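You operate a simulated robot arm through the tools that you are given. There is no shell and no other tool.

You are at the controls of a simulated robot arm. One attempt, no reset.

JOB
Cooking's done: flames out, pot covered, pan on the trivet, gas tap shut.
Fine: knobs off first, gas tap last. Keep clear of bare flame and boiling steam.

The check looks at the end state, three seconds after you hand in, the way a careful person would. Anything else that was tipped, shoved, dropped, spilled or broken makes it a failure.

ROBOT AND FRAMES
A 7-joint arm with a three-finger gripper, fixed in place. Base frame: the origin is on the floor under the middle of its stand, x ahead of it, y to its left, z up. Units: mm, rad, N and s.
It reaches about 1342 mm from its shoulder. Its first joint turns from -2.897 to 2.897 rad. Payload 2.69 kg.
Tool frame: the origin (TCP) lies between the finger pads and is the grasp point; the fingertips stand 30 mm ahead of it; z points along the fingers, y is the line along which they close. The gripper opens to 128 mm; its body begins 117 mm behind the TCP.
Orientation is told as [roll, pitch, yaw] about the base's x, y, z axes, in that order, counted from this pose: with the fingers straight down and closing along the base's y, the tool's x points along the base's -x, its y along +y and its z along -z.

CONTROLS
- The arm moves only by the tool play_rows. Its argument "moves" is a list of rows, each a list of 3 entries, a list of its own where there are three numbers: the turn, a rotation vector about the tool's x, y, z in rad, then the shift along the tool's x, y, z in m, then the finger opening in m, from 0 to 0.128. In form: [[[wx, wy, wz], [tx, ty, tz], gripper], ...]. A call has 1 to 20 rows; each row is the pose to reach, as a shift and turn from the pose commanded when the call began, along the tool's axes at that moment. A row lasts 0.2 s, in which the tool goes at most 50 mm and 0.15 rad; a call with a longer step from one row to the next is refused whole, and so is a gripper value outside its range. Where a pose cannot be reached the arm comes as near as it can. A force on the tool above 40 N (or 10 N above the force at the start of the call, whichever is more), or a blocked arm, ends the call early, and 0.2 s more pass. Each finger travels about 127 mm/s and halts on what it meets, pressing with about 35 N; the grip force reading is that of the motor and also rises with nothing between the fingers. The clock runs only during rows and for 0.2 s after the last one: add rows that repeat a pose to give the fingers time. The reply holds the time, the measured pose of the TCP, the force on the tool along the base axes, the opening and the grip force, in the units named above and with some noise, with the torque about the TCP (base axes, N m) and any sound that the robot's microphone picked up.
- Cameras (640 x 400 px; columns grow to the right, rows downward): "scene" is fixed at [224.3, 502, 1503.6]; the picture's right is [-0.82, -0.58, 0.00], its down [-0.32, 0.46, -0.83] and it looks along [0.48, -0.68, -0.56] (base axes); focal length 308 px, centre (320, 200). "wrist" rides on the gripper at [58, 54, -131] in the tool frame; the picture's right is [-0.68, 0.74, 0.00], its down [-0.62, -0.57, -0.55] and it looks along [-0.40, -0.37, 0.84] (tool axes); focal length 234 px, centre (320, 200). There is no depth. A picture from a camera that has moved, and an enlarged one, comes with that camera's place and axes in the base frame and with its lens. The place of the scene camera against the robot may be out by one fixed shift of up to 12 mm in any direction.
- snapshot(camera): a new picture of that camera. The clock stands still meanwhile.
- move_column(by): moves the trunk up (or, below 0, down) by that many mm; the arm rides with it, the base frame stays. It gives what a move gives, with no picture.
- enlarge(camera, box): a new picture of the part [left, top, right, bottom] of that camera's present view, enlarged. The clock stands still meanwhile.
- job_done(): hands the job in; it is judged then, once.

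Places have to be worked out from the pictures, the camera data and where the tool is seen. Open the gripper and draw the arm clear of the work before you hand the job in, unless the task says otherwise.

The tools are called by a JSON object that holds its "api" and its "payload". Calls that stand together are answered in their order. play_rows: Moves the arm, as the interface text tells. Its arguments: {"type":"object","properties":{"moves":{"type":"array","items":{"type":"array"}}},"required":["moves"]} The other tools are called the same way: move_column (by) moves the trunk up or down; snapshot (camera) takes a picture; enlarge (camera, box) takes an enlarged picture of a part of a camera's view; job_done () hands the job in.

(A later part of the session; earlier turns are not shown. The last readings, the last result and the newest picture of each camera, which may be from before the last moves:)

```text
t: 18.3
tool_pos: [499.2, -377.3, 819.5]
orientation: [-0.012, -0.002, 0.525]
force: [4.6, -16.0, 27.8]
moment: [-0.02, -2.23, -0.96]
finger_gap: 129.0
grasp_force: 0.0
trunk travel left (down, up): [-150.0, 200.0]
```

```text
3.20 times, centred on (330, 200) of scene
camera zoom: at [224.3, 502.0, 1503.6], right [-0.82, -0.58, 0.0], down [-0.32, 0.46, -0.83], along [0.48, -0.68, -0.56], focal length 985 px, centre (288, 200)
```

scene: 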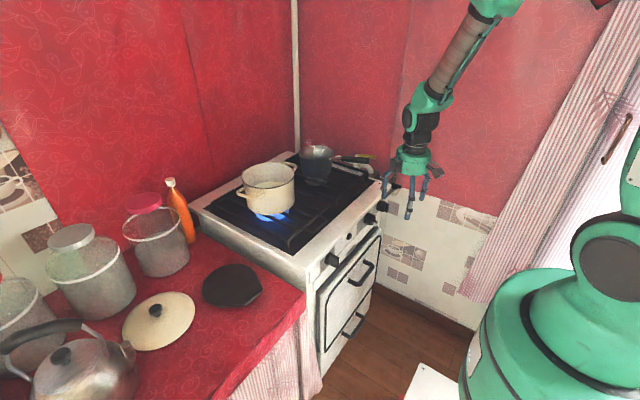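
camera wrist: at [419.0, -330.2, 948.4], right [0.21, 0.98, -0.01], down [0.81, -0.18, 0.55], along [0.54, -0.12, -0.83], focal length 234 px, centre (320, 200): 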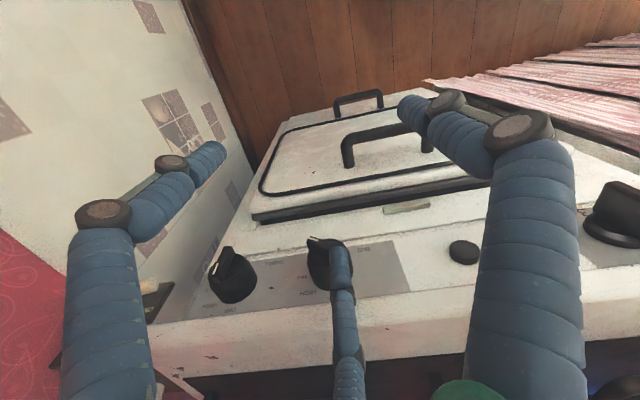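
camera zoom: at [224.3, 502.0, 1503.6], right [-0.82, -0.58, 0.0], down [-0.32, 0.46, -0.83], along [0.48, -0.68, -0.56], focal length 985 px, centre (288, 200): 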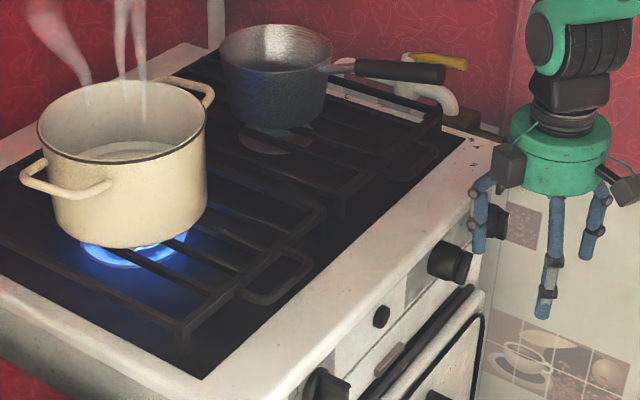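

The tip is catching the knob body (27 N up). I retreat, come 6 mm toward the robot so only the protruding fin is touched, go slightly lower and push left again.

{"api": "play_rows", "payload": {"moves": [[[0, 0, 0], [0.004, -0.0069, -0.004], 0.128], [[0, 0, 0], [0.0081, -0.0138, -0.004], 0.128], [[0, 0, 0], [0.0132, -0.0108, -0.004], 0.128], [[0, 0, 0], [0.0132, -0.0108, 0.003], 0.128], [[0, 0, 0], [0.0112, -0.0073, 0.003], 0.128], [[0, 0, 0], [0.0092, -0.0039, 0.003], 0.128], [[0, 0, 0], [0.0077, -0.0013, 0.003], 0.128], [[0, 0, 0], [0.0062, 0.0013, 0.003], 0.128], [[0, 0, 0], [0.0052, 0.003, 0.003], 0.128], [[0, 0, 0], [0.0042, 0.0047, 0.003], 0.128], [[0, 0, 0], [0.0042, 0.0047, 0.003], 0.128]]}}

{"api": "enlarge", "payload": {"camera": "wrist", "box": [280, 190, 420, 300]}}

{"api": "enlarge", "payload": {"camera": "scene", "box": [230, 140, 430, 260]}}

```text
t: 20.7
tool_pos: [492.5, -373.9, 812.9]
orientation: [-0.007, 0.0, 0.526]
force: [-1.5, -0.8, 0.2]
moment: [-0.02, -0.04, -0.02]
finger_gap: 127.6
grasp_force: 0.0
trunk travel left (down, up): [-150.0, 200.0]
```

```text
3.64 times, centred on (350, 245) of wrist
camera zoom: at [414.0, -355.8, 944.5], right [0.21, 0.98, -0.01], down [0.81, -0.18, 0.55], along [0.54, -0.12, -0.83], focal length 852 px, centre (211, 36)
```

zoom: 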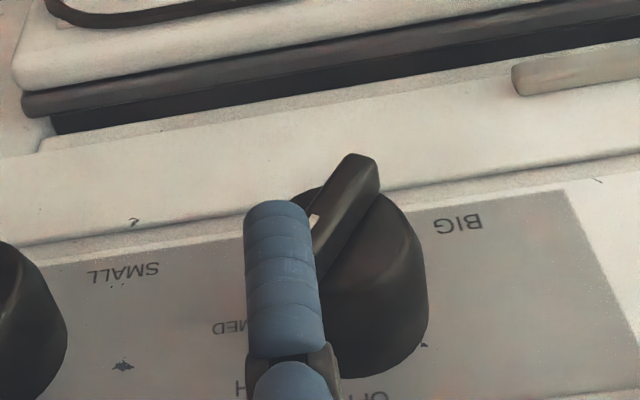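

```text
3.20 times, centred on (330, 200) of scene
camera zoom: at [224.3, 502.0, 1503.6], right [-0.82, -0.58, 0.0], down [-0.32, 0.46, -0.83], along [0.48, -0.68, -0.56], focal length 985 px, centre (288, 200)
```

zoom: 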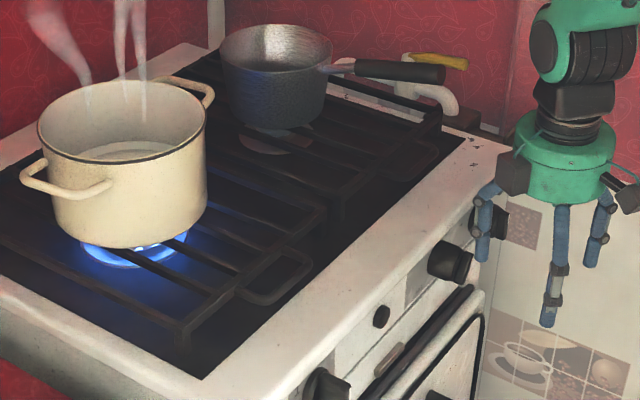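

The finger slid in front of the fin end without pushing it, so the fin is ~5 mm deeper in x than I took. I retreat, go 4 mm deeper in x, a bit lower, and push left again.

{"api": "play_rows", "payload": {"moves": [[[0, 0, 0], [0.004, -0.0069, 0.0], 0.128], [[0, 0, 0], [0.0081, -0.0138, 0.0], 0.128], [[0, 0, 0], [0.0046, -0.0158, 0.003], 0.128], [[0, 0, 0], [0.0026, -0.0124, 0.003], 0.128], [[0, 0, 0], [0.0006, -0.0089, 0.003], 0.128], [[0, 0, 0], [-0.0009, -0.0063, 0.003], 0.128], [[0, 0, 0], [-0.0025, -0.0038, 0.003], 0.128], [[0, 0, 0], [-0.0035, -0.002, 0.003], 0.128], [[0, 0, 0], [-0.0045, -0.0003, 0.003], 0.128], [[0, 0, 0], [-0.0045, -0.0003, 0.003], 0.128]]}}

{"api": "enlarge", "payload": {"camera": "wrist", "box": [280, 190, 420, 300]}}

{"api": "enlarge", "payload": {"camera": "scene", "box": [230, 140, 430, 260]}}

```text
t: 22.9
tool_pos: [495.4, -371.2, 809.0]
orientation: [-0.006, 0.0, 0.527]
force: [-0.4, 0.3, 0.2]
moment: [0.03, 0.0, 0.0]
finger_gap: 128.6
grasp_force: 0.2
trunk travel left (down, up): [-150.0, 200.0]
```

```text
3.64 times, centred on (350, 245) of wrist
camera zoom: at [417.9, -353.8, 940.9], right [0.21, 0.98, -0.01], down [0.81, -0.18, 0.55], along [0.54, -0.12, -0.83], focal length 852 px, centre (211, 36)
```

zoom: 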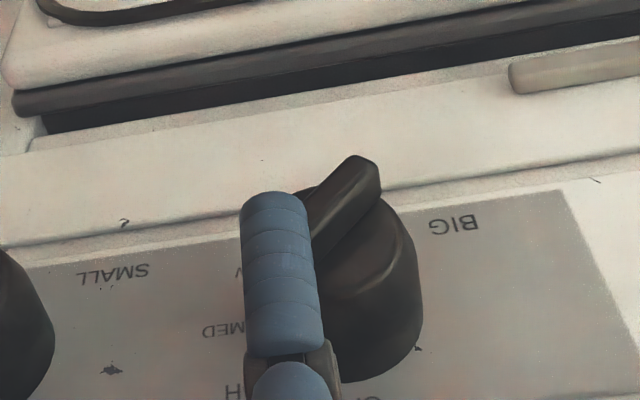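

```text
3.20 times, centred on (330, 200) of scene
camera zoom: at [224.3, 502.0, 1503.6], right [-0.82, -0.58, 0.0], down [-0.32, 0.46, -0.83], along [0.48, -0.68, -0.56], focal length 985 px, centre (288, 200)
```

zoom: 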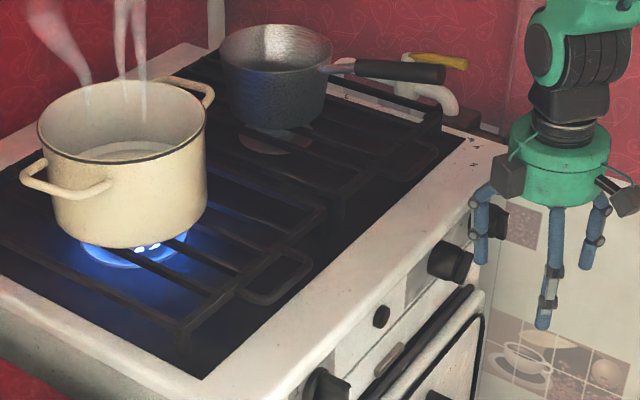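

Still no contact force, the finger passes in front of the fin. I pull back right and up for an unobstructed look at the fin's angle and depth.

{"api": "play_rows", "payload": {"moves": [[[0, 0, 0], [0.0076, -0.013, 0.0], 0.128], [[0, 0, 0], [0.0151, -0.0259, 0.0], 0.128], [[0, 0, 0], [0.0151, -0.0259, 0.0], 0.128]]}}

{"api": "enlarge", "payload": {"camera": "wrist", "box": [300, 190, 440, 300]}}

{"api": "enlarge", "payload": {"camera": "scene", "box": [355, 190, 405, 230]}}

```text
t: 23.7
tool_pos: [495.5, -402.3, 811.6]
orientation: [-0.006, -0.001, 0.527]
force: [-0.4, -0.6, -0.1]
moment: [-0.04, 0.02, 0.01]
finger_gap: 128.2
grasp_force: 0.1
trunk travel left (down, up): [-150.0, 200.0]
```

```text
3.64 times, centred on (370, 245) of wrist
camera zoom: at [418.3, -385.1, 941.3], right [0.21, 0.98, -0.01], down [0.81, -0.18, 0.55], along [0.54, -0.12, -0.83], focal length 852 px, centre (138, 36)
```

zoom: 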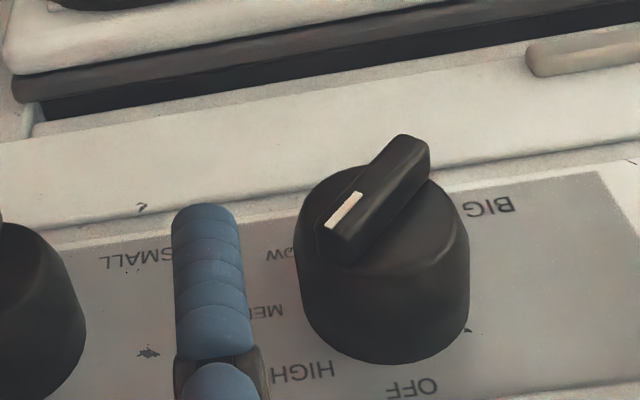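

```text
10.00 times, centred on (380, 210) of scene
camera zoom: at [224.3, 502.0, 1503.6], right [-0.82, -0.58, 0.0], down [-0.32, 0.46, -0.83], along [0.48, -0.68, -0.56], focal length 3078 px, centre (-280, 100)
```

zoom: 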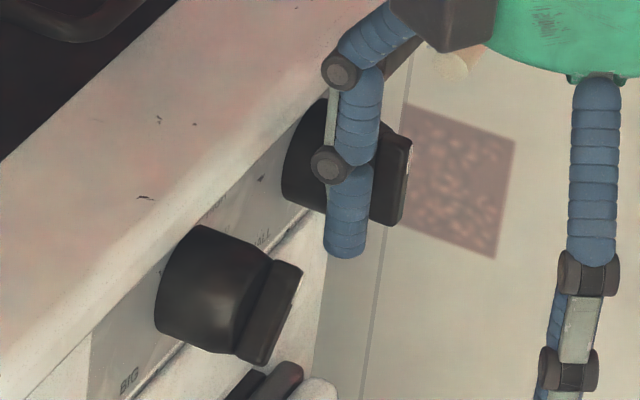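

From this cleaner view plus a finger-calibrated scene ray, the fin front is at x≈577, axis (y -360, z 782), pointer ≈42° right of 12. I go 8.5 mm deeper and push left to about vertical.

{"api": "play_rows", "payload": {"moves": [[[0, 0, 0], [-0.0039, -0.0023, 0.0], 0.128], [[0, 0, 0], [-0.0073, -0.0043, 0.0], 0.128], [[0, 0, 0], [-0.0114, 0.0026, 0.0], 0.128], [[0, 0, 0], [-0.0144, 0.0078, 0.0], 0.128], [[0, 0, 0], [-0.0164, 0.0112, 0.0], 0.128], [[0, 0, 0], [-0.0179, 0.0138, 0.0], 0.128], [[0, 0, 0], [-0.0194, 0.0164, 0.0], 0.128], [[0, 0, 0], [-0.0209, 0.019, 0.0], 0.128], [[0, 0, 0], [-0.0219, 0.0207, 0.0], 0.128], [[0, 0, 0], [-0.0219, 0.0207, 0.0], 0.128]]}}

{"api": "enlarge", "payload": {"camera": "wrist", "box": [280, 190, 420, 300]}}

{"api": "enlarge", "payload": {"camera": "scene", "box": [230, 140, 430, 260]}}

```text
t: 25.9
tool_pos: [502.4, -373.2, 812.5]
orientation: [-0.008, -0.002, 0.527]
force: [-1.3, -5.9, -1.0]
moment: [-0.04, 0.08, -0.43]
finger_gap: 127.0
grasp_force: 0.0
trunk travel left (down, up): [-150.0, 200.0]
```

```text
3.64 times, centred on (350, 245) of wrist
camera zoom: at [426.1, -355.9, 942.4], right [0.21, 0.98, -0.01], down [0.81, -0.18, 0.55], along [0.54, -0.12, -0.83], focal length 852 px, centre (211, 36)
```

zoom: 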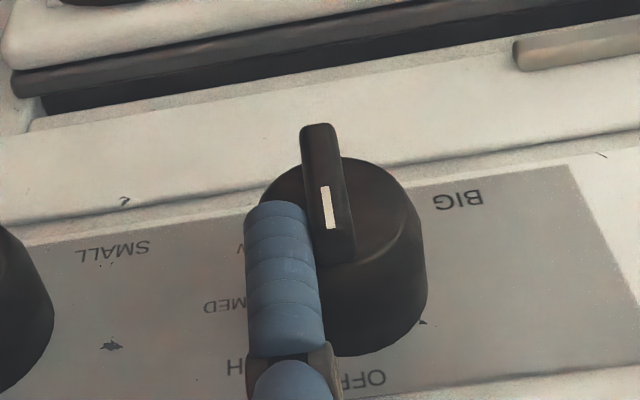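

```text
3.20 times, centred on (330, 200) of scene
camera zoom: at [224.3, 502.0, 1503.6], right [-0.82, -0.58, 0.0], down [-0.32, 0.46, -0.83], along [0.48, -0.68, -0.56], focal length 985 px, centre (288, 200)
```

zoom: 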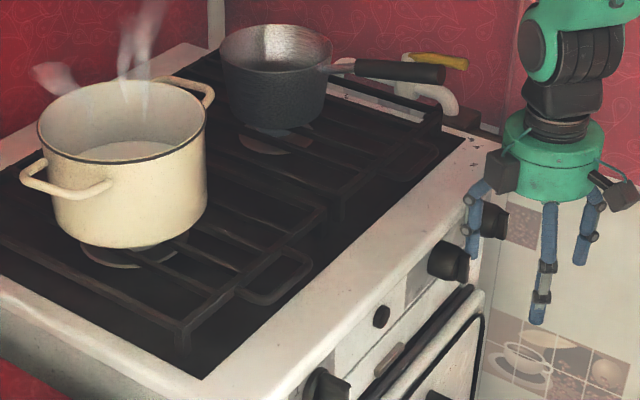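

The flame is out and the pointer stands at 12 (OFF) with ~6 N resisting, likely the stop. I withdraw the finger right and up, then swing over toward the counter with yaw 90° to view lid, trivet and pot.

{"api": "play_rows", "payload": {"moves": [[[0, 0, 0], [0.005, -0.0086, 0.0], 0.128], [[0, 0, 0], [0.0076, -0.013, -0.03], 0.128], [[0, 0, 0], [0.0076, -0.013, -0.07], 0.128], [[0, 0, 0], [0.0076, -0.013, -0.11], 0.128], [[0, 0, 0], [0.0076, -0.013, -0.15], 0.128], [[0, 0, 0], [0.0076, -0.013, -0.19], 0.128]]}}

{"api": "play_rows", "payload": {"moves": [[[0, 0, -0.087], [-0.0237, 0.0328, -0.0125], 0.128], [[0, 0, -0.174], [-0.0474, 0.0656, -0.025], 0.128], [[0, 0, -0.261], [-0.0711, 0.0983, -0.0375], 0.128], [[0, 0, -0.348], [-0.0948, 0.1311, -0.05], 0.128], [[0, 0, -0.435], [-0.1185, 0.1639, -0.0625], 0.128], [[0, 0, -0.522], [-0.1422, 0.1967, -0.075], 0.128], [[0, 0, -0.609], [-0.1659, 0.2294, -0.0875], 0.128], [[0, 0, -0.696], [-0.1896, 0.2622, -0.1], 0.128], [[0, 0, -0.783], [-0.2133, 0.295, -0.1125], 0.128], [[0, 0, -0.87], [-0.237, 0.3278, -0.125], 0.128], [[0, 0, -0.957], [-0.2607, 0.3605, -0.1375], 0.128], [[0, 0, -1.044], [-0.2844, 0.3933, -0.15], 0.128]]}}

{"api": "snapshot", "payload": {"camera": "wrist"}}

{"api": "snapshot", "payload": {"camera": "scene"}}

```text
t: 27.3
tool_pos: [502.4, -382.4, 1001.0]
orientation: [-0.008, -0.001, 0.525]
force: [0.2, 0.5, -0.2]
moment: [0.03, -0.02, 0.0]
finger_gap: 128.0
grasp_force: 0.1
trunk travel left (down, up): [-150.0, 200.0]
```

```text
t: 29.9
tool_pos: [552.7, 100.0, 1146.7]
orientation: [-0.003, 0.007, 1.572]
force: [-0.2, -1.2, 0.3]
moment: [0.0, 0.02, -0.03]
finger_gap: 128.2
grasp_force: 0.2
trunk travel left (down, up): [-150.0, 200.0]
```

```text
taken
camera wrist: at [499.6, 41.9, 1278.1], right [-0.74, 0.68, -0.01], down [0.56, 0.62, 0.55], along [0.37, 0.4, -0.84], focal length 234 px, centre (320, 200)
```

wrist: 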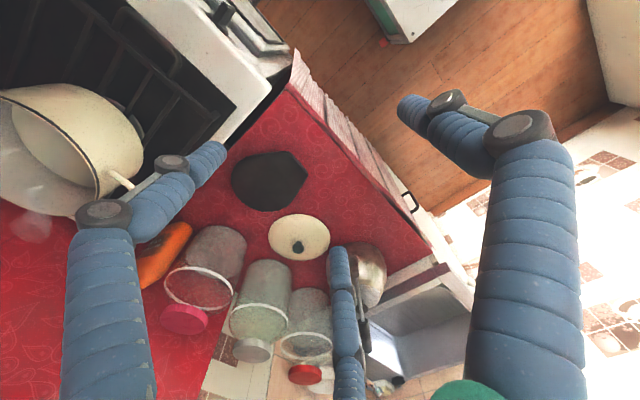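

```text
taken
```

scene: 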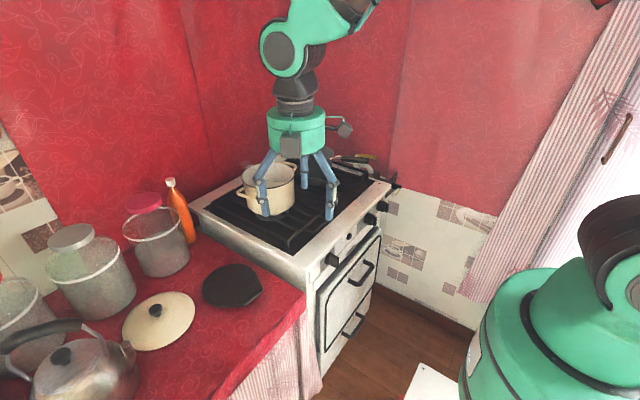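

Lid knob fixes at about (863, 341, 805) and the trivet centre near (775, 154, 775). I enlarge the counter area to judge the jars' and kettle's clearance around the lid, and the pot and pan.

{"api": "enlarge", "payload": {"camera": "wrist", "box": [150, 130, 420, 390]}}

{"api": "enlarge", "payload": {"camera": "wrist", "box": [0, 40, 230, 240]}}

{"api": "enlarge", "payload": {"camera": "wrist", "box": [225, 140, 345, 270]}}

{"api": "enlarge", "payload": {"camera": "scene", "box": [220, 120, 400, 250]}}

```text
1.54 times, centred on (285, 260) of wrist
camera zoom: at [499.6, 41.9, 1278.1], right [-0.74, 0.68, -0.01], down [0.56, 0.62, 0.55], along [0.37, 0.4, -0.84], focal length 360 px, centre (374, 108)
```

zoom: 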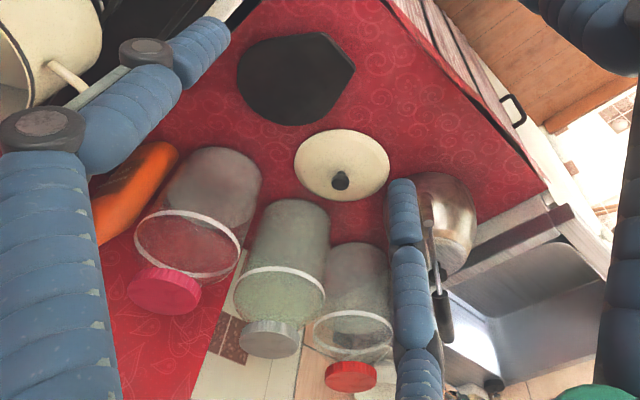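

```text
2.00 times, centred on (115, 140) of wrist
camera zoom: at [499.6, 41.9, 1278.1], right [-0.74, 0.68, -0.01], down [0.56, 0.62, 0.55], along [0.37, 0.4, -0.84], focal length 468 px, centre (730, 320)
```

zoom: 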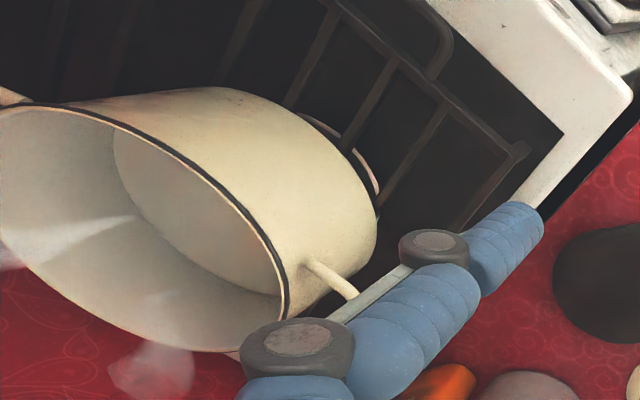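

```text
3.08 times, centred on (285, 205) of wrist
camera zoom: at [499.6, 41.9, 1278.1], right [-0.74, 0.68, -0.01], down [0.56, 0.62, 0.55], along [0.37, 0.4, -0.84], focal length 720 px, centre (428, 185)
```

zoom: 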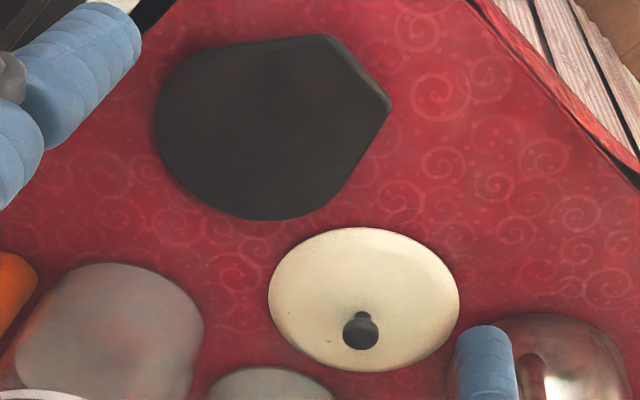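

```text
3.08 times, centred on (310, 185) of scene
camera zoom: at [224.3, 502.0, 1503.6], right [-0.82, -0.58, 0.0], down [-0.32, 0.46, -0.83], along [0.48, -0.68, -0.56], focal length 947 px, centre (351, 246)
```

zoom: 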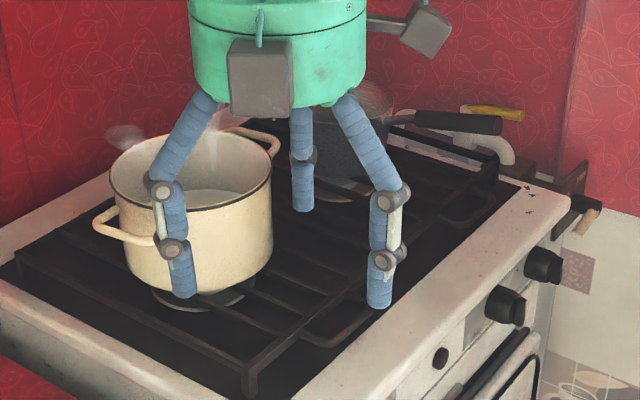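

Pot rim centre computes to about (888, -134, 983), ~175 mm wide; lid ≈171 mm, its knob at about (850, 333) with top near z 820. I move to a higher, stand-off viewpoint (yaw 0) clear of the steam to fix the pot and pan positions.

{"api": "play_rows", "payload": {"moves": [[[0, 0, 0.131], [0.0092, -0.0168, -0.009], 0.128], [[0, 0, 0.262], [0.0183, -0.0335, -0.018], 0.128], [[0, 0, 0.393], [0.0275, -0.0503, -0.027], 0.128], [[0, 0, 0.524], [0.0367, -0.067, -0.036], 0.128], [[0, 0, 0.655], [0.0458, -0.0838, -0.045], 0.128], [[0, 0, 0.786], [0.055, -0.1005, -0.054], 0.128], [[0, 0, 0.917], [0.0642, -0.1173, -0.063], 0.128], [[0, 0, 1.048], [0.0733, -0.134, -0.072], 0.128], [[0, 0, 1.179], [0.0825, -0.1508, -0.081], 0.128], [[0, 0, 1.31], [0.0917, -0.1675, -0.09], 0.128], [[0, 0, 1.441], [0.1008, -0.1843, -0.099], 0.128], [[0, 0, 1.572], [0.11, -0.201, -0.108], 0.128], [[0, 0, 1.572], [0.11, -0.201, -0.108], 0.128]]}}

{"api": "snapshot", "payload": {"camera": "wrist"}}

{"api": "snapshot", "payload": {"camera": "scene"}}

```text
t: 32.7
tool_pos: [751.0, -10.5, 1258.5]
orientation: [-0.009, -0.003, -0.003]
force: [1.1, 0.2, 0.2]
moment: [0.0, 0.0, -0.04]
finger_gap: 127.8
grasp_force: 0.2
trunk travel left (down, up): [-150.0, 200.0]
```

```text
taken
camera wrist: at [693.5, 43.2, 1388.3], right [0.68, 0.73, 0.0], down [0.61, -0.56, 0.55], along [0.41, -0.38, -0.83], focal length 234 px, centre (320, 200)
```

wrist: 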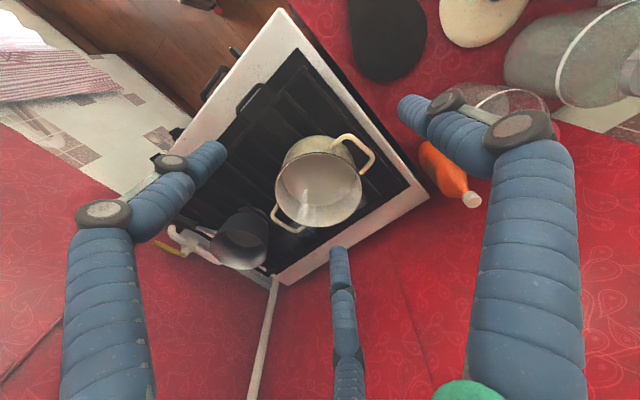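

```text
taken
```

scene: 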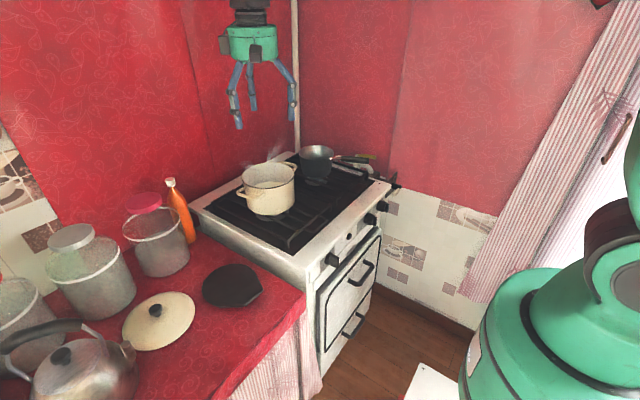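

Excellent overview. I enlarge the pot and the pan from here.

{"api": "enlarge", "payload": {"camera": "wrist", "box": [255, 120, 395, 240]}}

{"api": "enlarge", "payload": {"camera": "wrist", "box": [140, 180, 300, 300]}}

{"api": "enlarge", "payload": {"camera": "wrist", "box": [330, 0, 550, 100]}}

{"api": "enlarge", "payload": {"camera": "scene", "box": [230, 130, 400, 230]}}

```text
3.33 times, centred on (325, 180) of wrist
camera zoom: at [693.5, 43.2, 1388.3], right [0.68, 0.73, 0.0], down [0.61, -0.56, 0.55], along [0.41, -0.38, -0.83], focal length 781 px, centre (303, 267)
```

zoom: 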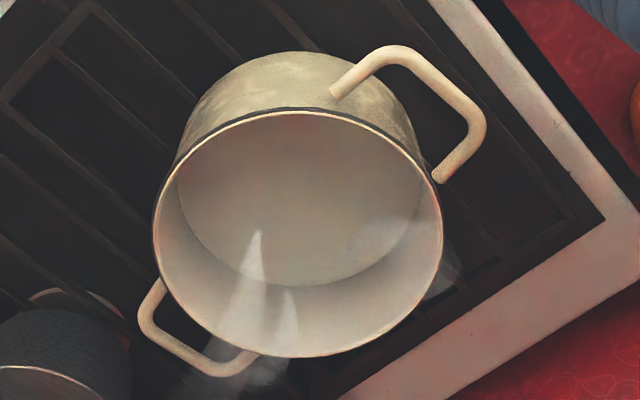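

```text
3.33 times, centred on (220, 240) of wrist
camera zoom: at [693.5, 43.2, 1388.3], right [0.68, 0.73, 0.0], down [0.61, -0.56, 0.55], along [0.41, -0.38, -0.83], focal length 781 px, centre (653, 67)
```

zoom: 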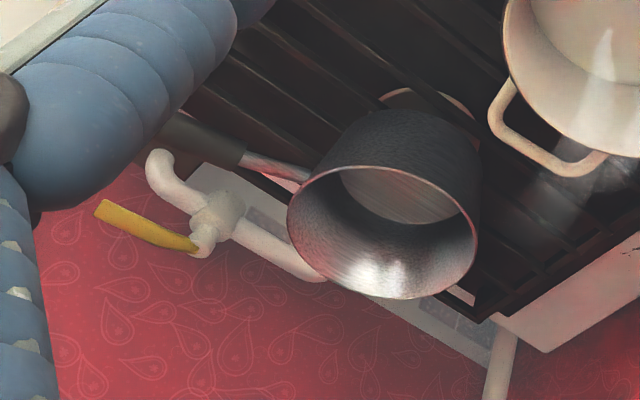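

```text
2.91 times, centred on (440, 50) of wrist
camera zoom: at [693.5, 43.2, 1388.3], right [0.68, 0.73, 0.0], down [0.61, -0.56, 0.55], along [0.41, -0.38, -0.83], focal length 681 px, centre (-29, 636)
```

zoom: 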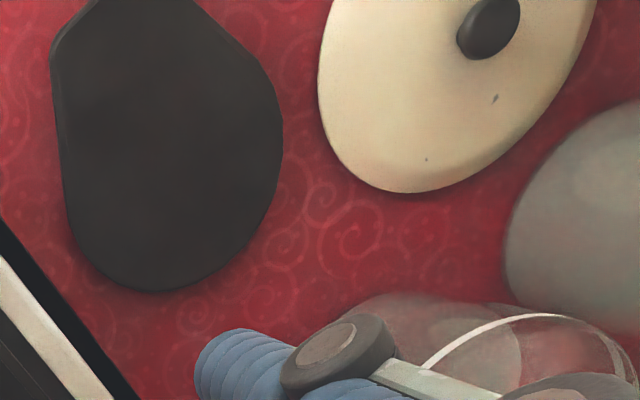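

```text
3.76 times, centred on (315, 180) of scene
camera zoom: at [224.3, 502.0, 1503.6], right [-0.82, -0.58, 0.0], down [-0.32, 0.46, -0.83], along [0.48, -0.68, -0.56], focal length 1159 px, centre (339, 275)
```

zoom: 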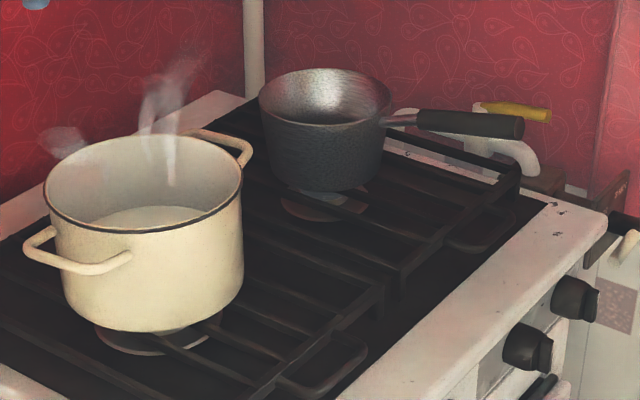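

The pan no longer steams and looks empty of steam; the pot still steams slightly, so I'll do the pan first and let the pot settle. I move to a viewpoint in front of the pan to fix its handle precisely.

{"api": "play_rows", "payload": {"moves": [[[0, 0, -0.0582], [0.0168, -0.0377, 0.0121], 0.128], [[0, 0, -0.1164], [0.0336, -0.0754, 0.0241], 0.128], [[0, 0, -0.1747], [0.0503, -0.1132, 0.0362], 0.128], [[0, 0, -0.2329], [0.0671, -0.1509, 0.0482], 0.128], [[0, 0, -0.2911], [0.0839, -0.1886, 0.0603], 0.128], [[0, 0, -0.3493], [0.1007, -0.2263, 0.0723], 0.128], [[0, 0, -0.4076], [0.1174, -0.2641, 0.0844], 0.128], [[0, 0, -0.4658], [0.1342, -0.3018, 0.0964], 0.128], [[0, 0, -0.524], [0.151, -0.3395, 0.1085], 0.128], [[0, 0, -0.524], [0.151, -0.3395, 0.1085], 0.128]]}}

{"api": "snapshot", "payload": {"camera": "wrist"}}

{"api": "enlarge", "payload": {"camera": "wrist", "box": [200, 150, 380, 290]}}

{"api": "enlarge", "payload": {"camera": "scene", "box": [230, 110, 400, 230]}}

```text
t: 34.9
tool_pos: [599.2, -354.0, 1149.8]
orientation: [-0.008, 0.001, 0.524]
force: [-0.1, -0.4, 0.0]
moment: [0.08, 0.0, -0.02]
finger_gap: 128.1
grasp_force: 0.2
trunk travel left (down, up): [-150.0, 200.0]
```

```text
taken
camera wrist: at [522.2, -335.5, 1279.0], right [0.22, 0.98, 0.0], down [0.81, -0.18, 0.55], along [0.54, -0.12, -0.83], focal length 234 px, centre (320, 200)
```

wrist: 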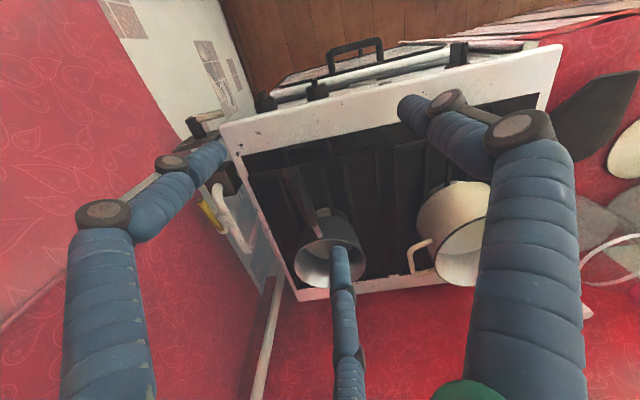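

```text
2.86 times, centred on (290, 220) of wrist
camera zoom: at [522.2, -335.5, 1279.0], right [0.22, 0.98, 0.0], down [0.81, -0.18, 0.55], along [0.54, -0.12, -0.83], focal length 669 px, centre (406, 143)
```

zoom: 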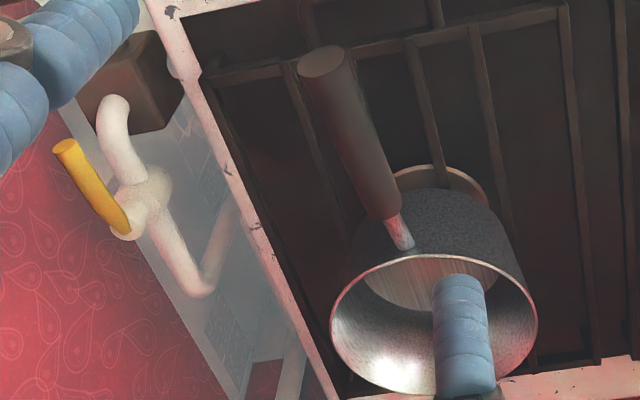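

```text
3.33 times, centred on (315, 170) of scene
camera zoom: at [224.3, 502.0, 1503.6], right [-0.82, -0.58, 0.0], down [-0.32, 0.46, -0.83], along [0.48, -0.68, -0.56], focal length 1026 px, centre (337, 300)
```

zoom: 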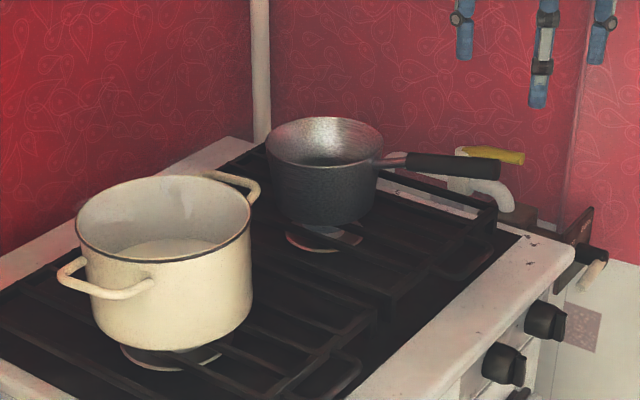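

Well-conditioned fix now: pan rim centre ≈ (876, -397, 965), handle runs almost straight along -x from (760, -400, 977) to (655, -405, 992). I move above the handle at x≈742 with yaw ~0 and a narrower opening so the front finger clears the pan wall.

{"api": "play_rows", "payload": {"moves": [[[0, 0, 0.1], [-0.0194, -0.0236, 0.018], 0.11], [[0, 0, 0.2], [-0.0387, -0.0472, 0.036], 0.09], [[0, 0, 0.3], [-0.0581, -0.0707, 0.054], 0.08], [[0, 0, 0.4], [-0.0774, -0.0943, 0.072], 0.08], [[0, 0, 0.504], [-0.0968, -0.1179, 0.09], 0.08], [[0, 0, 0.504], [-0.0968, -0.1179, 0.09], 0.08]]}}

{"api": "snapshot", "payload": {"camera": "wrist"}}

{"api": "enlarge", "payload": {"camera": "scene", "box": [270, 60, 430, 200]}}

```text
t: 36.3
tool_pos: [742.0, -403.1, 1059.3]
orientation: [-0.008, -0.003, 0.018]
force: [0.7, 0.0, -0.2]
moment: [0.01, 0.03, 0.02]
finger_gap: 80.0
grasp_force: 0.0
trunk travel left (down, up): [-150.0, 200.0]
```

```text
taken
camera wrist: at [682.9, -350.1, 1190.0], right [0.66, 0.75, 0.0], down [0.62, -0.55, 0.55], along [0.41, -0.37, -0.83], focal length 234 px, centre (320, 200)
```

wrist: 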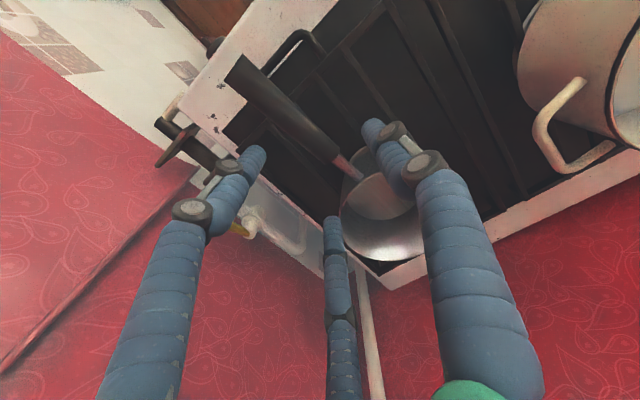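

```text
2.86 times, centred on (350, 130) of scene
camera zoom: at [224.3, 502.0, 1503.6], right [-0.82, -0.58, 0.0], down [-0.32, 0.46, -0.83], along [0.48, -0.68, -0.56], focal length 879 px, centre (234, 400)
```

zoom: 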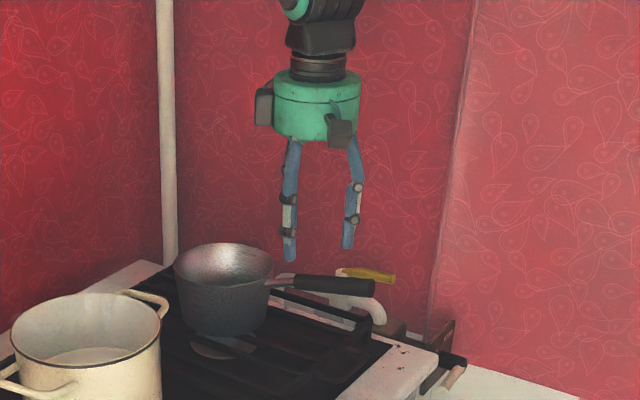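

The TCP projects right onto the handle axis (within ~2 mm). I shift slightly (x 732, 4.5 mm to the right so all three fingers meet the handle together) and descend to grip height, fingers still open.

{"api": "play_rows", "payload": {"moves": [[[0, 0, 0], [0.0101, -0.0043, 0.02], 0.08], [[0, 0, 0], [0.0101, -0.0043, 0.045], 0.08], [[0, 0, 0], [0.0101, -0.0043, 0.065], 0.08], [[0, 0, 0], [0.0101, -0.0043, 0.081], 0.08], [[0, 0, 0], [0.0101, -0.0043, 0.081], 0.08]]}}

{"api": "snapshot", "payload": {"camera": "wrist"}}

{"api": "enlarge", "payload": {"camera": "scene", "box": [290, 100, 410, 200]}}

```text
t: 37.5
tool_pos: [733.0, -407.6, 980.6]
orientation: [-0.007, -0.003, 0.02]
force: [-0.5, -0.1, 0.9]
moment: [0.0, 0.04, 0.02]
finger_gap: 79.9
grasp_force: 0.0
trunk travel left (down, up): [-150.0, 200.0]
```

```text
taken
camera wrist: at [675.2, -355.9, 1110.8], right [0.66, 0.75, 0.0], down [0.62, -0.55, 0.55], along [0.41, -0.37, -0.83], focal length 234 px, centre (320, 200)
```

wrist: 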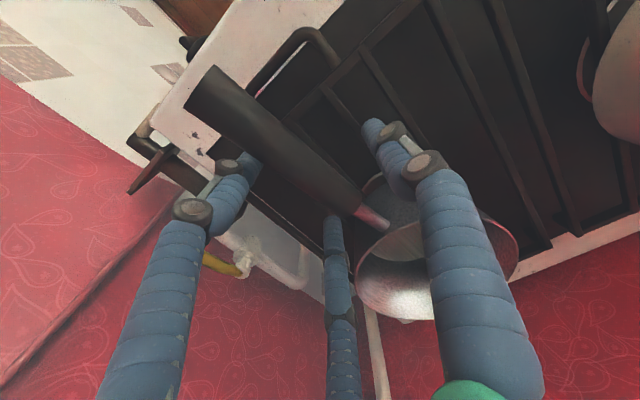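

```text
4.00 times, centred on (350, 150) of scene
camera zoom: at [224.3, 502.0, 1503.6], right [-0.82, -0.58, 0.0], down [-0.32, 0.46, -0.83], along [0.48, -0.68, -0.56], focal length 1231 px, centre (200, 400)
```

zoom: 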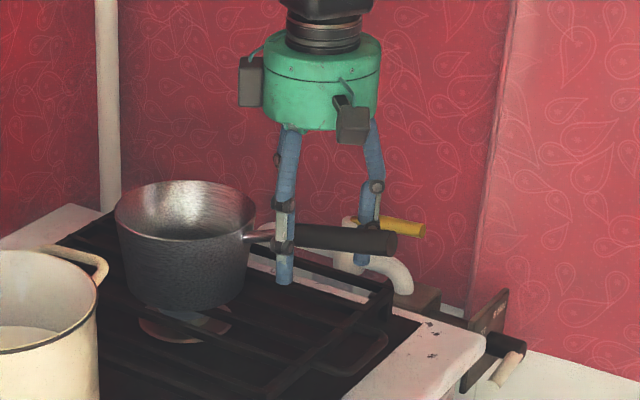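

The handle sits between thumb and the two fingers at TCP height. I close gently in steps.

{"api": "play_rows", "payload": {"moves": [[[0, 0, 0], [0, 0, 0], 0.07], [[0, 0, 0], [0, 0, 0], 0.06], [[0, 0, 0], [0, 0, 0], 0.05], [[0, 0, 0], [0, 0, 0], 0.044], [[0, 0, 0], [0, 0, 0], 0.038], [[0, 0, 0], [0, 0, 0], 0.032], [[0, 0, 0], [0, 0, 0], 0.026], [[0, 0, 0], [0, 0, 0], 0.02], [[0, 0, 0], [0, 0, 0], 0.01], [[0, 0, 0], [0, 0, 0], 0.0], [[0, 0, 0], [0, 0, 0], 0.0], [[0, 0, 0], [0, 0, 0], 0.0]]}}

{"api": "snapshot", "payload": {"camera": "wrist"}}

{"api": "enlarge", "payload": {"camera": "scene", "box": [290, 100, 410, 200]}}

```text
t: 40.1
tool_pos: [733.8, -407.7, 980.1]
orientation: [-0.006, -0.004, 0.019]
force: [0.1, 4.9, -0.6]
moment: [0.17, -0.02, 0.57]
finger_gap: 37.9
grasp_force: 35.1
trunk travel left (down, up): [-150.0, 200.0]
```

```text
taken
camera wrist: at [674.9, -355.6, 1110.8], right [0.66, 0.75, 0.0], down [0.62, -0.55, 0.55], along [0.41, -0.37, -0.83], focal length 234 px, centre (320, 200)
```

wrist: 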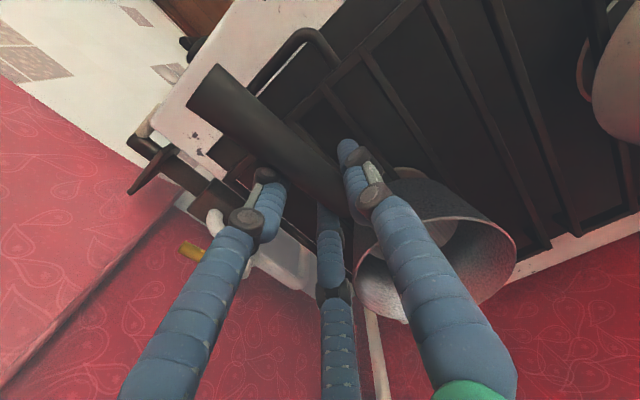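

```text
4.00 times, centred on (350, 150) of scene
camera zoom: at [224.3, 502.0, 1503.6], right [-0.82, -0.58, 0.0], down [-0.32, 0.46, -0.83], along [0.48, -0.68, -0.56], focal length 1231 px, centre (200, 400)
```

zoom: 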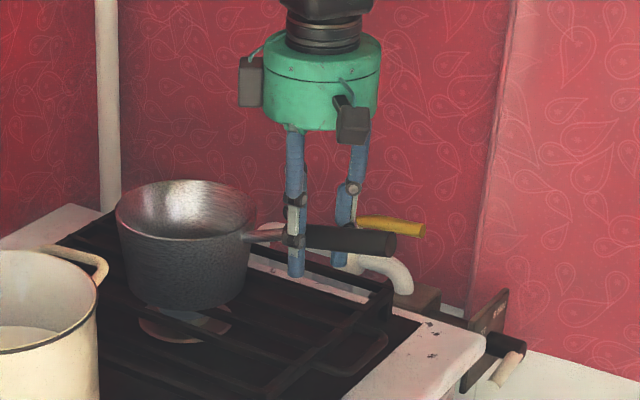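

Firm grip (gap 38 mm, 35 N) and the pan stayed put. I test-lift it by 8 mm and check the moment and tilt.

{"api": "play_rows", "payload": {"moves": [[[0, 0, 0], [0, 0, -0.002], 0.0], [[0, 0, 0], [0, 0, -0.004], 0.0], [[0, 0, 0], [0, 0, -0.006], 0.0], [[0, 0, 0], [0, 0, -0.008], 0.0], [[0, 0, 0], [0, 0, -0.008], 0.0], [[0, 0, 0], [0, 0, -0.008], 0.0]]}}

{"api": "enlarge", "payload": {"camera": "scene", "box": [290, 100, 410, 200]}}

{"api": "snapshot", "payload": {"camera": "wrist"}}

```text
t: 41.5
tool_pos: [733.5, -410.4, 988.1]
orientation: [-0.006, -0.004, 0.02]
force: [0.1, 0.2, -10.8]
moment: [-0.08, 1.35, 0.0]
finger_gap: 37.1
grasp_force: 35.3
trunk travel left (down, up): [-150.0, 200.0]
```

```text
4.00 times, centred on (350, 150) of scene
camera zoom: at [224.3, 502.0, 1503.6], right [-0.82, -0.58, 0.0], down [-0.32, 0.46, -0.83], along [0.48, -0.68, -0.56], focal length 1231 px, centre (200, 400)
```

zoom: 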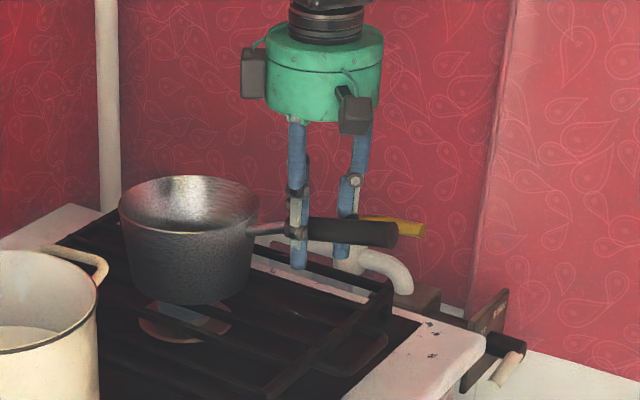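

```text
taken
camera wrist: at [674.4, -357.8, 1118.4], right [0.66, 0.75, 0.0], down [0.62, -0.55, 0.55], along [0.41, -0.37, -0.83], focal length 234 px, centre (320, 200)
```

wrist: 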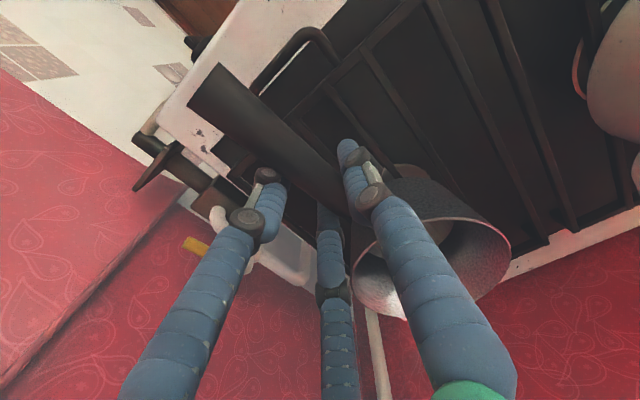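

Readings show 10.8 N and 1.35 N·m: the pan (~1.1 kg) is fully carried with no visible tilt. I lift it smoothly another ~137 mm.

{"api": "play_rows", "payload": {"moves": [[[0, 0, 0], [0, 0, -0.003], 0.0], [[0, 0, 0], [0, 0, -0.009], 0.0], [[0, 0, 0], [0, 0, -0.018], 0.0], [[0, 0, 0], [0, 0, -0.03], 0.0], [[0, 0, 0], [0, 0, -0.043], 0.0], [[0, 0, 0], [0, 0, -0.056], 0.0], [[0, 0, 0], [0, 0, -0.069], 0.0], [[0, 0, 0], [0, 0, -0.082], 0.0], [[0, 0, 0], [0, 0, -0.095], 0.0], [[0, 0, 0], [0, 0, -0.108], 0.0], [[0, 0, 0], [0, 0, -0.119], 0.0], [[0, 0, 0], [0, 0, -0.128], 0.0], [[0, 0, 0], [0, 0, -0.134], 0.0], [[0, 0, 0], [0, 0, -0.137], 0.0], [[0, 0, 0], [0, 0, -0.137], 0.0]]}}

{"api": "snapshot", "payload": {"camera": "scene"}}

{"api": "enlarge", "payload": {"camera": "scene", "box": [270, 60, 410, 200]}}

{"api": "snapshot", "payload": {"camera": "wrist"}}

```text
t: 44.7
tool_pos: [731.7, -410.3, 1125.2]
orientation: [-0.007, -0.003, 0.02]
force: [-0.5, -0.9, 0.3]
moment: [-0.01, 0.01, -0.02]
finger_gap: 2.0
grasp_force: 31.8
trunk travel left (down, up): [-150.0, 200.0]
```

```text
taken
```

scene: 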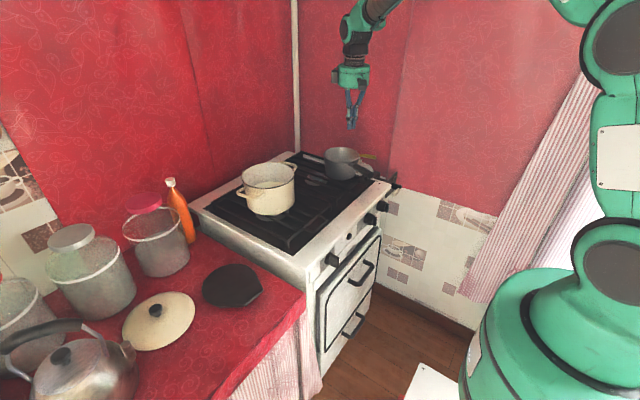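

```text
2.86 times, centred on (340, 130) of scene
camera zoom: at [224.3, 502.0, 1503.6], right [-0.82, -0.58, 0.0], down [-0.32, 0.46, -0.83], along [0.48, -0.68, -0.56], focal length 879 px, centre (263, 400)
```

zoom: 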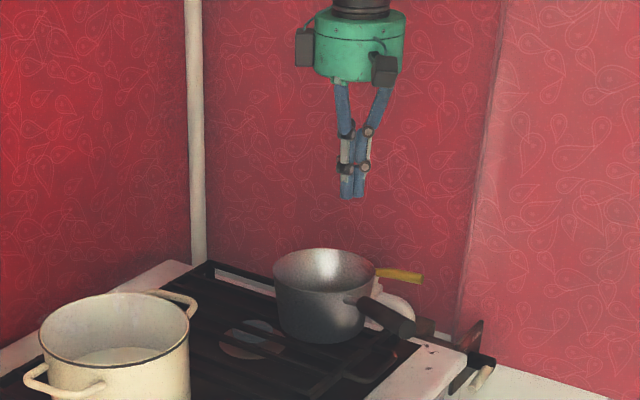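

```text
taken
camera wrist: at [672.5, -356.9, 1255.7], right [0.66, 0.75, 0.0], down [0.62, -0.55, 0.56], along [0.41, -0.37, -0.83], focal length 234 px, centre (320, 200)
```

wrist: 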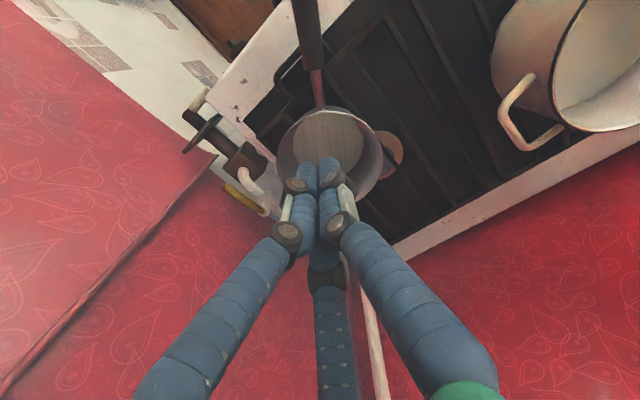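

The pan slipped out during the lift; it is standing upright on the grate, shifted toward the front with the handle over the front edge. I look closely at its new state before anything else.

{"api": "enlarge", "payload": {"camera": "scene", "box": [310, 130, 410, 200]}}

{"api": "enlarge", "payload": {"camera": "wrist", "box": [220, 0, 440, 220]}}

{"api": "enlarge", "payload": {"camera": "wrist", "box": [170, 80, 300, 230]}}

```text
5.71 times, centred on (360, 165) of scene
camera zoom: at [224.3, 502.0, 1503.6], right [-0.82, -0.58, 0.0], down [-0.32, 0.46, -0.83], along [0.48, -0.68, -0.56], focal length 1759 px, centre (91, 400)
```

zoom: 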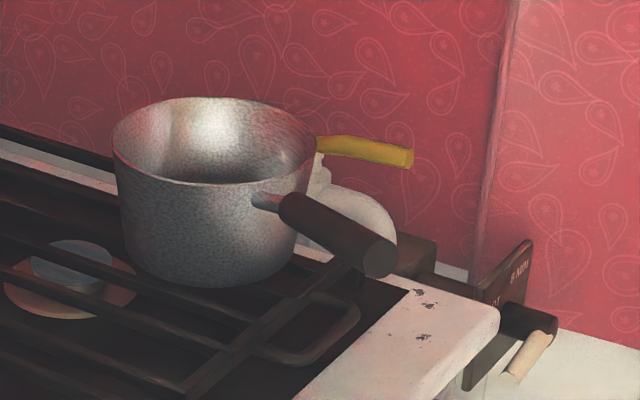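

```text
1.82 times, centred on (330, 110) of wrist
camera zoom: at [672.5, -356.9, 1255.7], right [0.66, 0.75, 0.0], down [0.62, -0.55, 0.56], along [0.41, -0.37, -0.83], focal length 426 px, centre (302, 364)
```

zoom: 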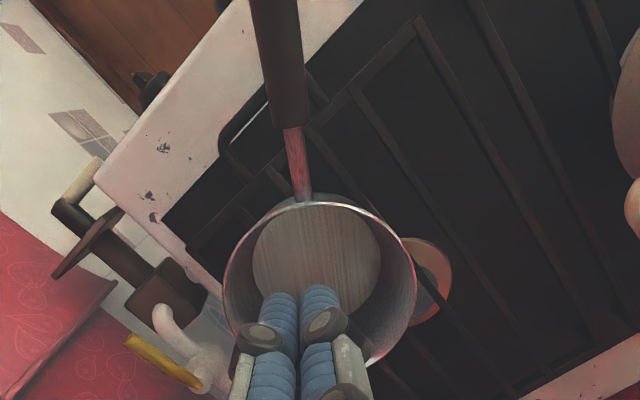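

```text
2.67 times, centred on (235, 155) of wrist
camera zoom: at [672.5, -356.9, 1255.7], right [0.66, 0.75, 0.0], down [0.62, -0.55, 0.56], along [0.41, -0.37, -0.83], focal length 624 px, centre (547, 320)
```

zoom: 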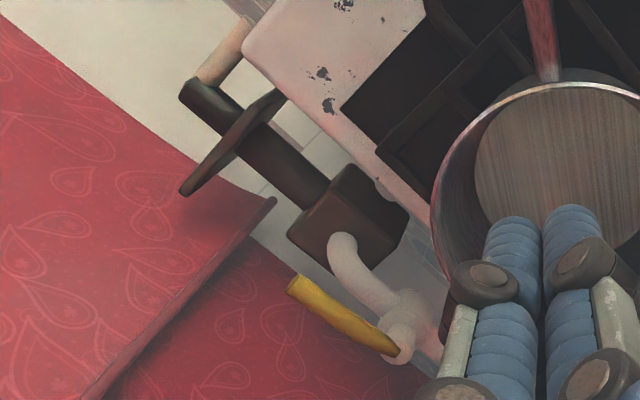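

The pan is intact, upright and looks empty, now centred near (775, -430) with its handle pointing ~149°. A side grip on the handle can't hold its moment, so I'll instead spread the fingers inside the rim (centred grip, no tipping moment). First a second view for an accurate centre.

{"api": "play_rows", "payload": {"moves": [[[0, 0, -0.1], [0.0101, 0.0162, -0.005], 0.03], [[0, 0, -0.2], [0.0202, 0.0324, -0.01], 0.06], [[0, 0, -0.3], [0.0302, 0.0486, -0.015], 0.09], [[0, 0, -0.4], [0.0403, 0.0648, -0.02], 0.12], [[0, 0, -0.504], [0.0504, 0.081, -0.025], 0.128], [[0, 0, -0.504], [0.0504, 0.081, -0.025], 0.128]]}}

{"api": "snapshot", "payload": {"camera": "wrist"}}

{"api": "enlarge", "payload": {"camera": "wrist", "box": [200, 130, 360, 270]}}

```text
t: 46.1
tool_pos: [681.4, -328.0, 1145.7]
orientation: [-0.008, 0.001, 0.524]
force: [0.2, -0.4, 0.1]
moment: [-0.02, -0.04, -0.01]
finger_gap: 128.0
grasp_force: 0.0
trunk travel left (down, up): [-150.0, 200.0]
```

```text
taken
camera wrist: at [604.3, -310.6, 1277.9], right [0.22, 0.98, -0.01], down [0.81, -0.18, 0.55], along [0.54, -0.12, -0.83], focal length 234 px, centre (320, 200)
```

wrist: 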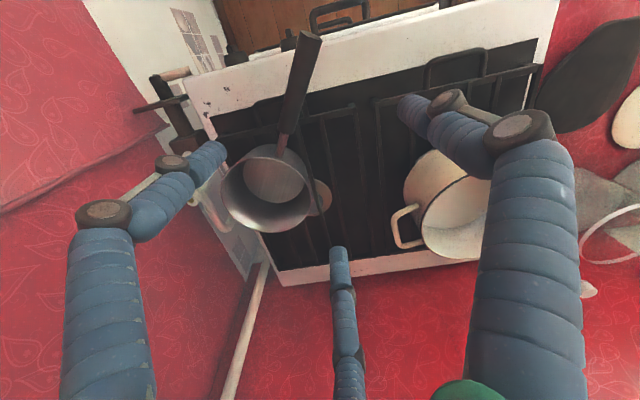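

```text
2.86 times, centred on (280, 200) of wrist
camera zoom: at [604.3, -310.6, 1277.9], right [0.22, 0.98, -0.01], down [0.81, -0.18, 0.55], along [0.54, -0.12, -0.83], focal length 669 px, centre (434, 200)
```

zoom: 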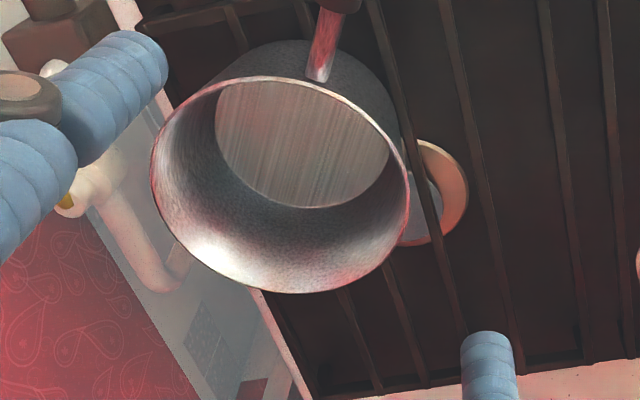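

Fitting the rim circle gives the pan centre ≈ (783, -440), rim z ≈ 968, inner taper from ~70 to ~57 mm radius. I move to hover over the centre with fingers half closed (yaw 0, so no finger is at the handle rivets).

{"api": "play_rows", "payload": {"moves": [[[0, 0, 0.105], [-0.0064, -0.0296, 0.0171], 0.11], [[0, 0, 0.21], [-0.0128, -0.0591, 0.0343], 0.09], [[0, 0, 0.315], [-0.0191, -0.0887, 0.0514], 0.07], [[0, 0, 0.42], [-0.0255, -0.1182, 0.0686], 0.055], [[0, 0, 0.524], [-0.0319, -0.1478, 0.0857], 0.055], [[0, 0, 0.524], [-0.0319, -0.1478, 0.0857], 0.055]]}}

{"api": "snapshot", "payload": {"camera": "wrist"}}

{"api": "enlarge", "payload": {"camera": "scene", "box": [290, 80, 410, 200]}}

```text
t: 47.5
tool_pos: [784.9, -443.9, 1065.6]
orientation: [-0.005, -0.003, -0.001]
force: [-0.2, -1.6, -0.5]
moment: [0.04, 0.0, -0.01]
finger_gap: 55.1
grasp_force: 0.1
trunk travel left (down, up): [-150.0, 200.0]
```

```text
taken
camera wrist: at [727.5, -389.7, 1196.9], right [0.68, 0.73, 0.0], down [0.61, -0.56, 0.55], along [0.41, -0.38, -0.83], focal length 234 px, centre (320, 200)
```

wrist: 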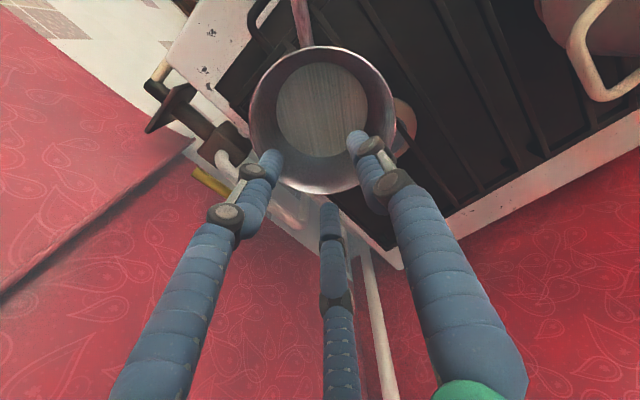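

```text
3.33 times, centred on (350, 140) of scene
camera zoom: at [224.3, 502.0, 1503.6], right [-0.82, -0.58, 0.0], down [-0.32, 0.46, -0.83], along [0.48, -0.68, -0.56], focal length 1026 px, centre (220, 400)
```

zoom: 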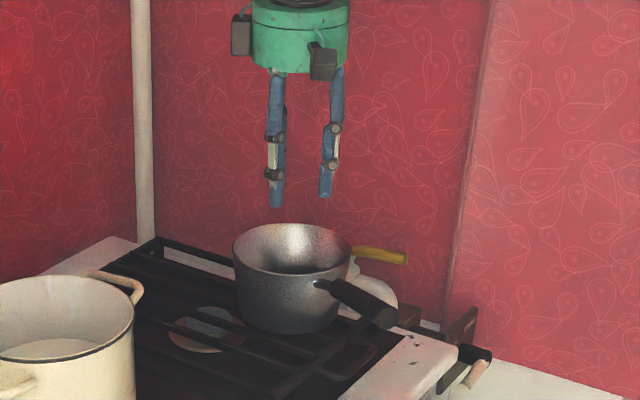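

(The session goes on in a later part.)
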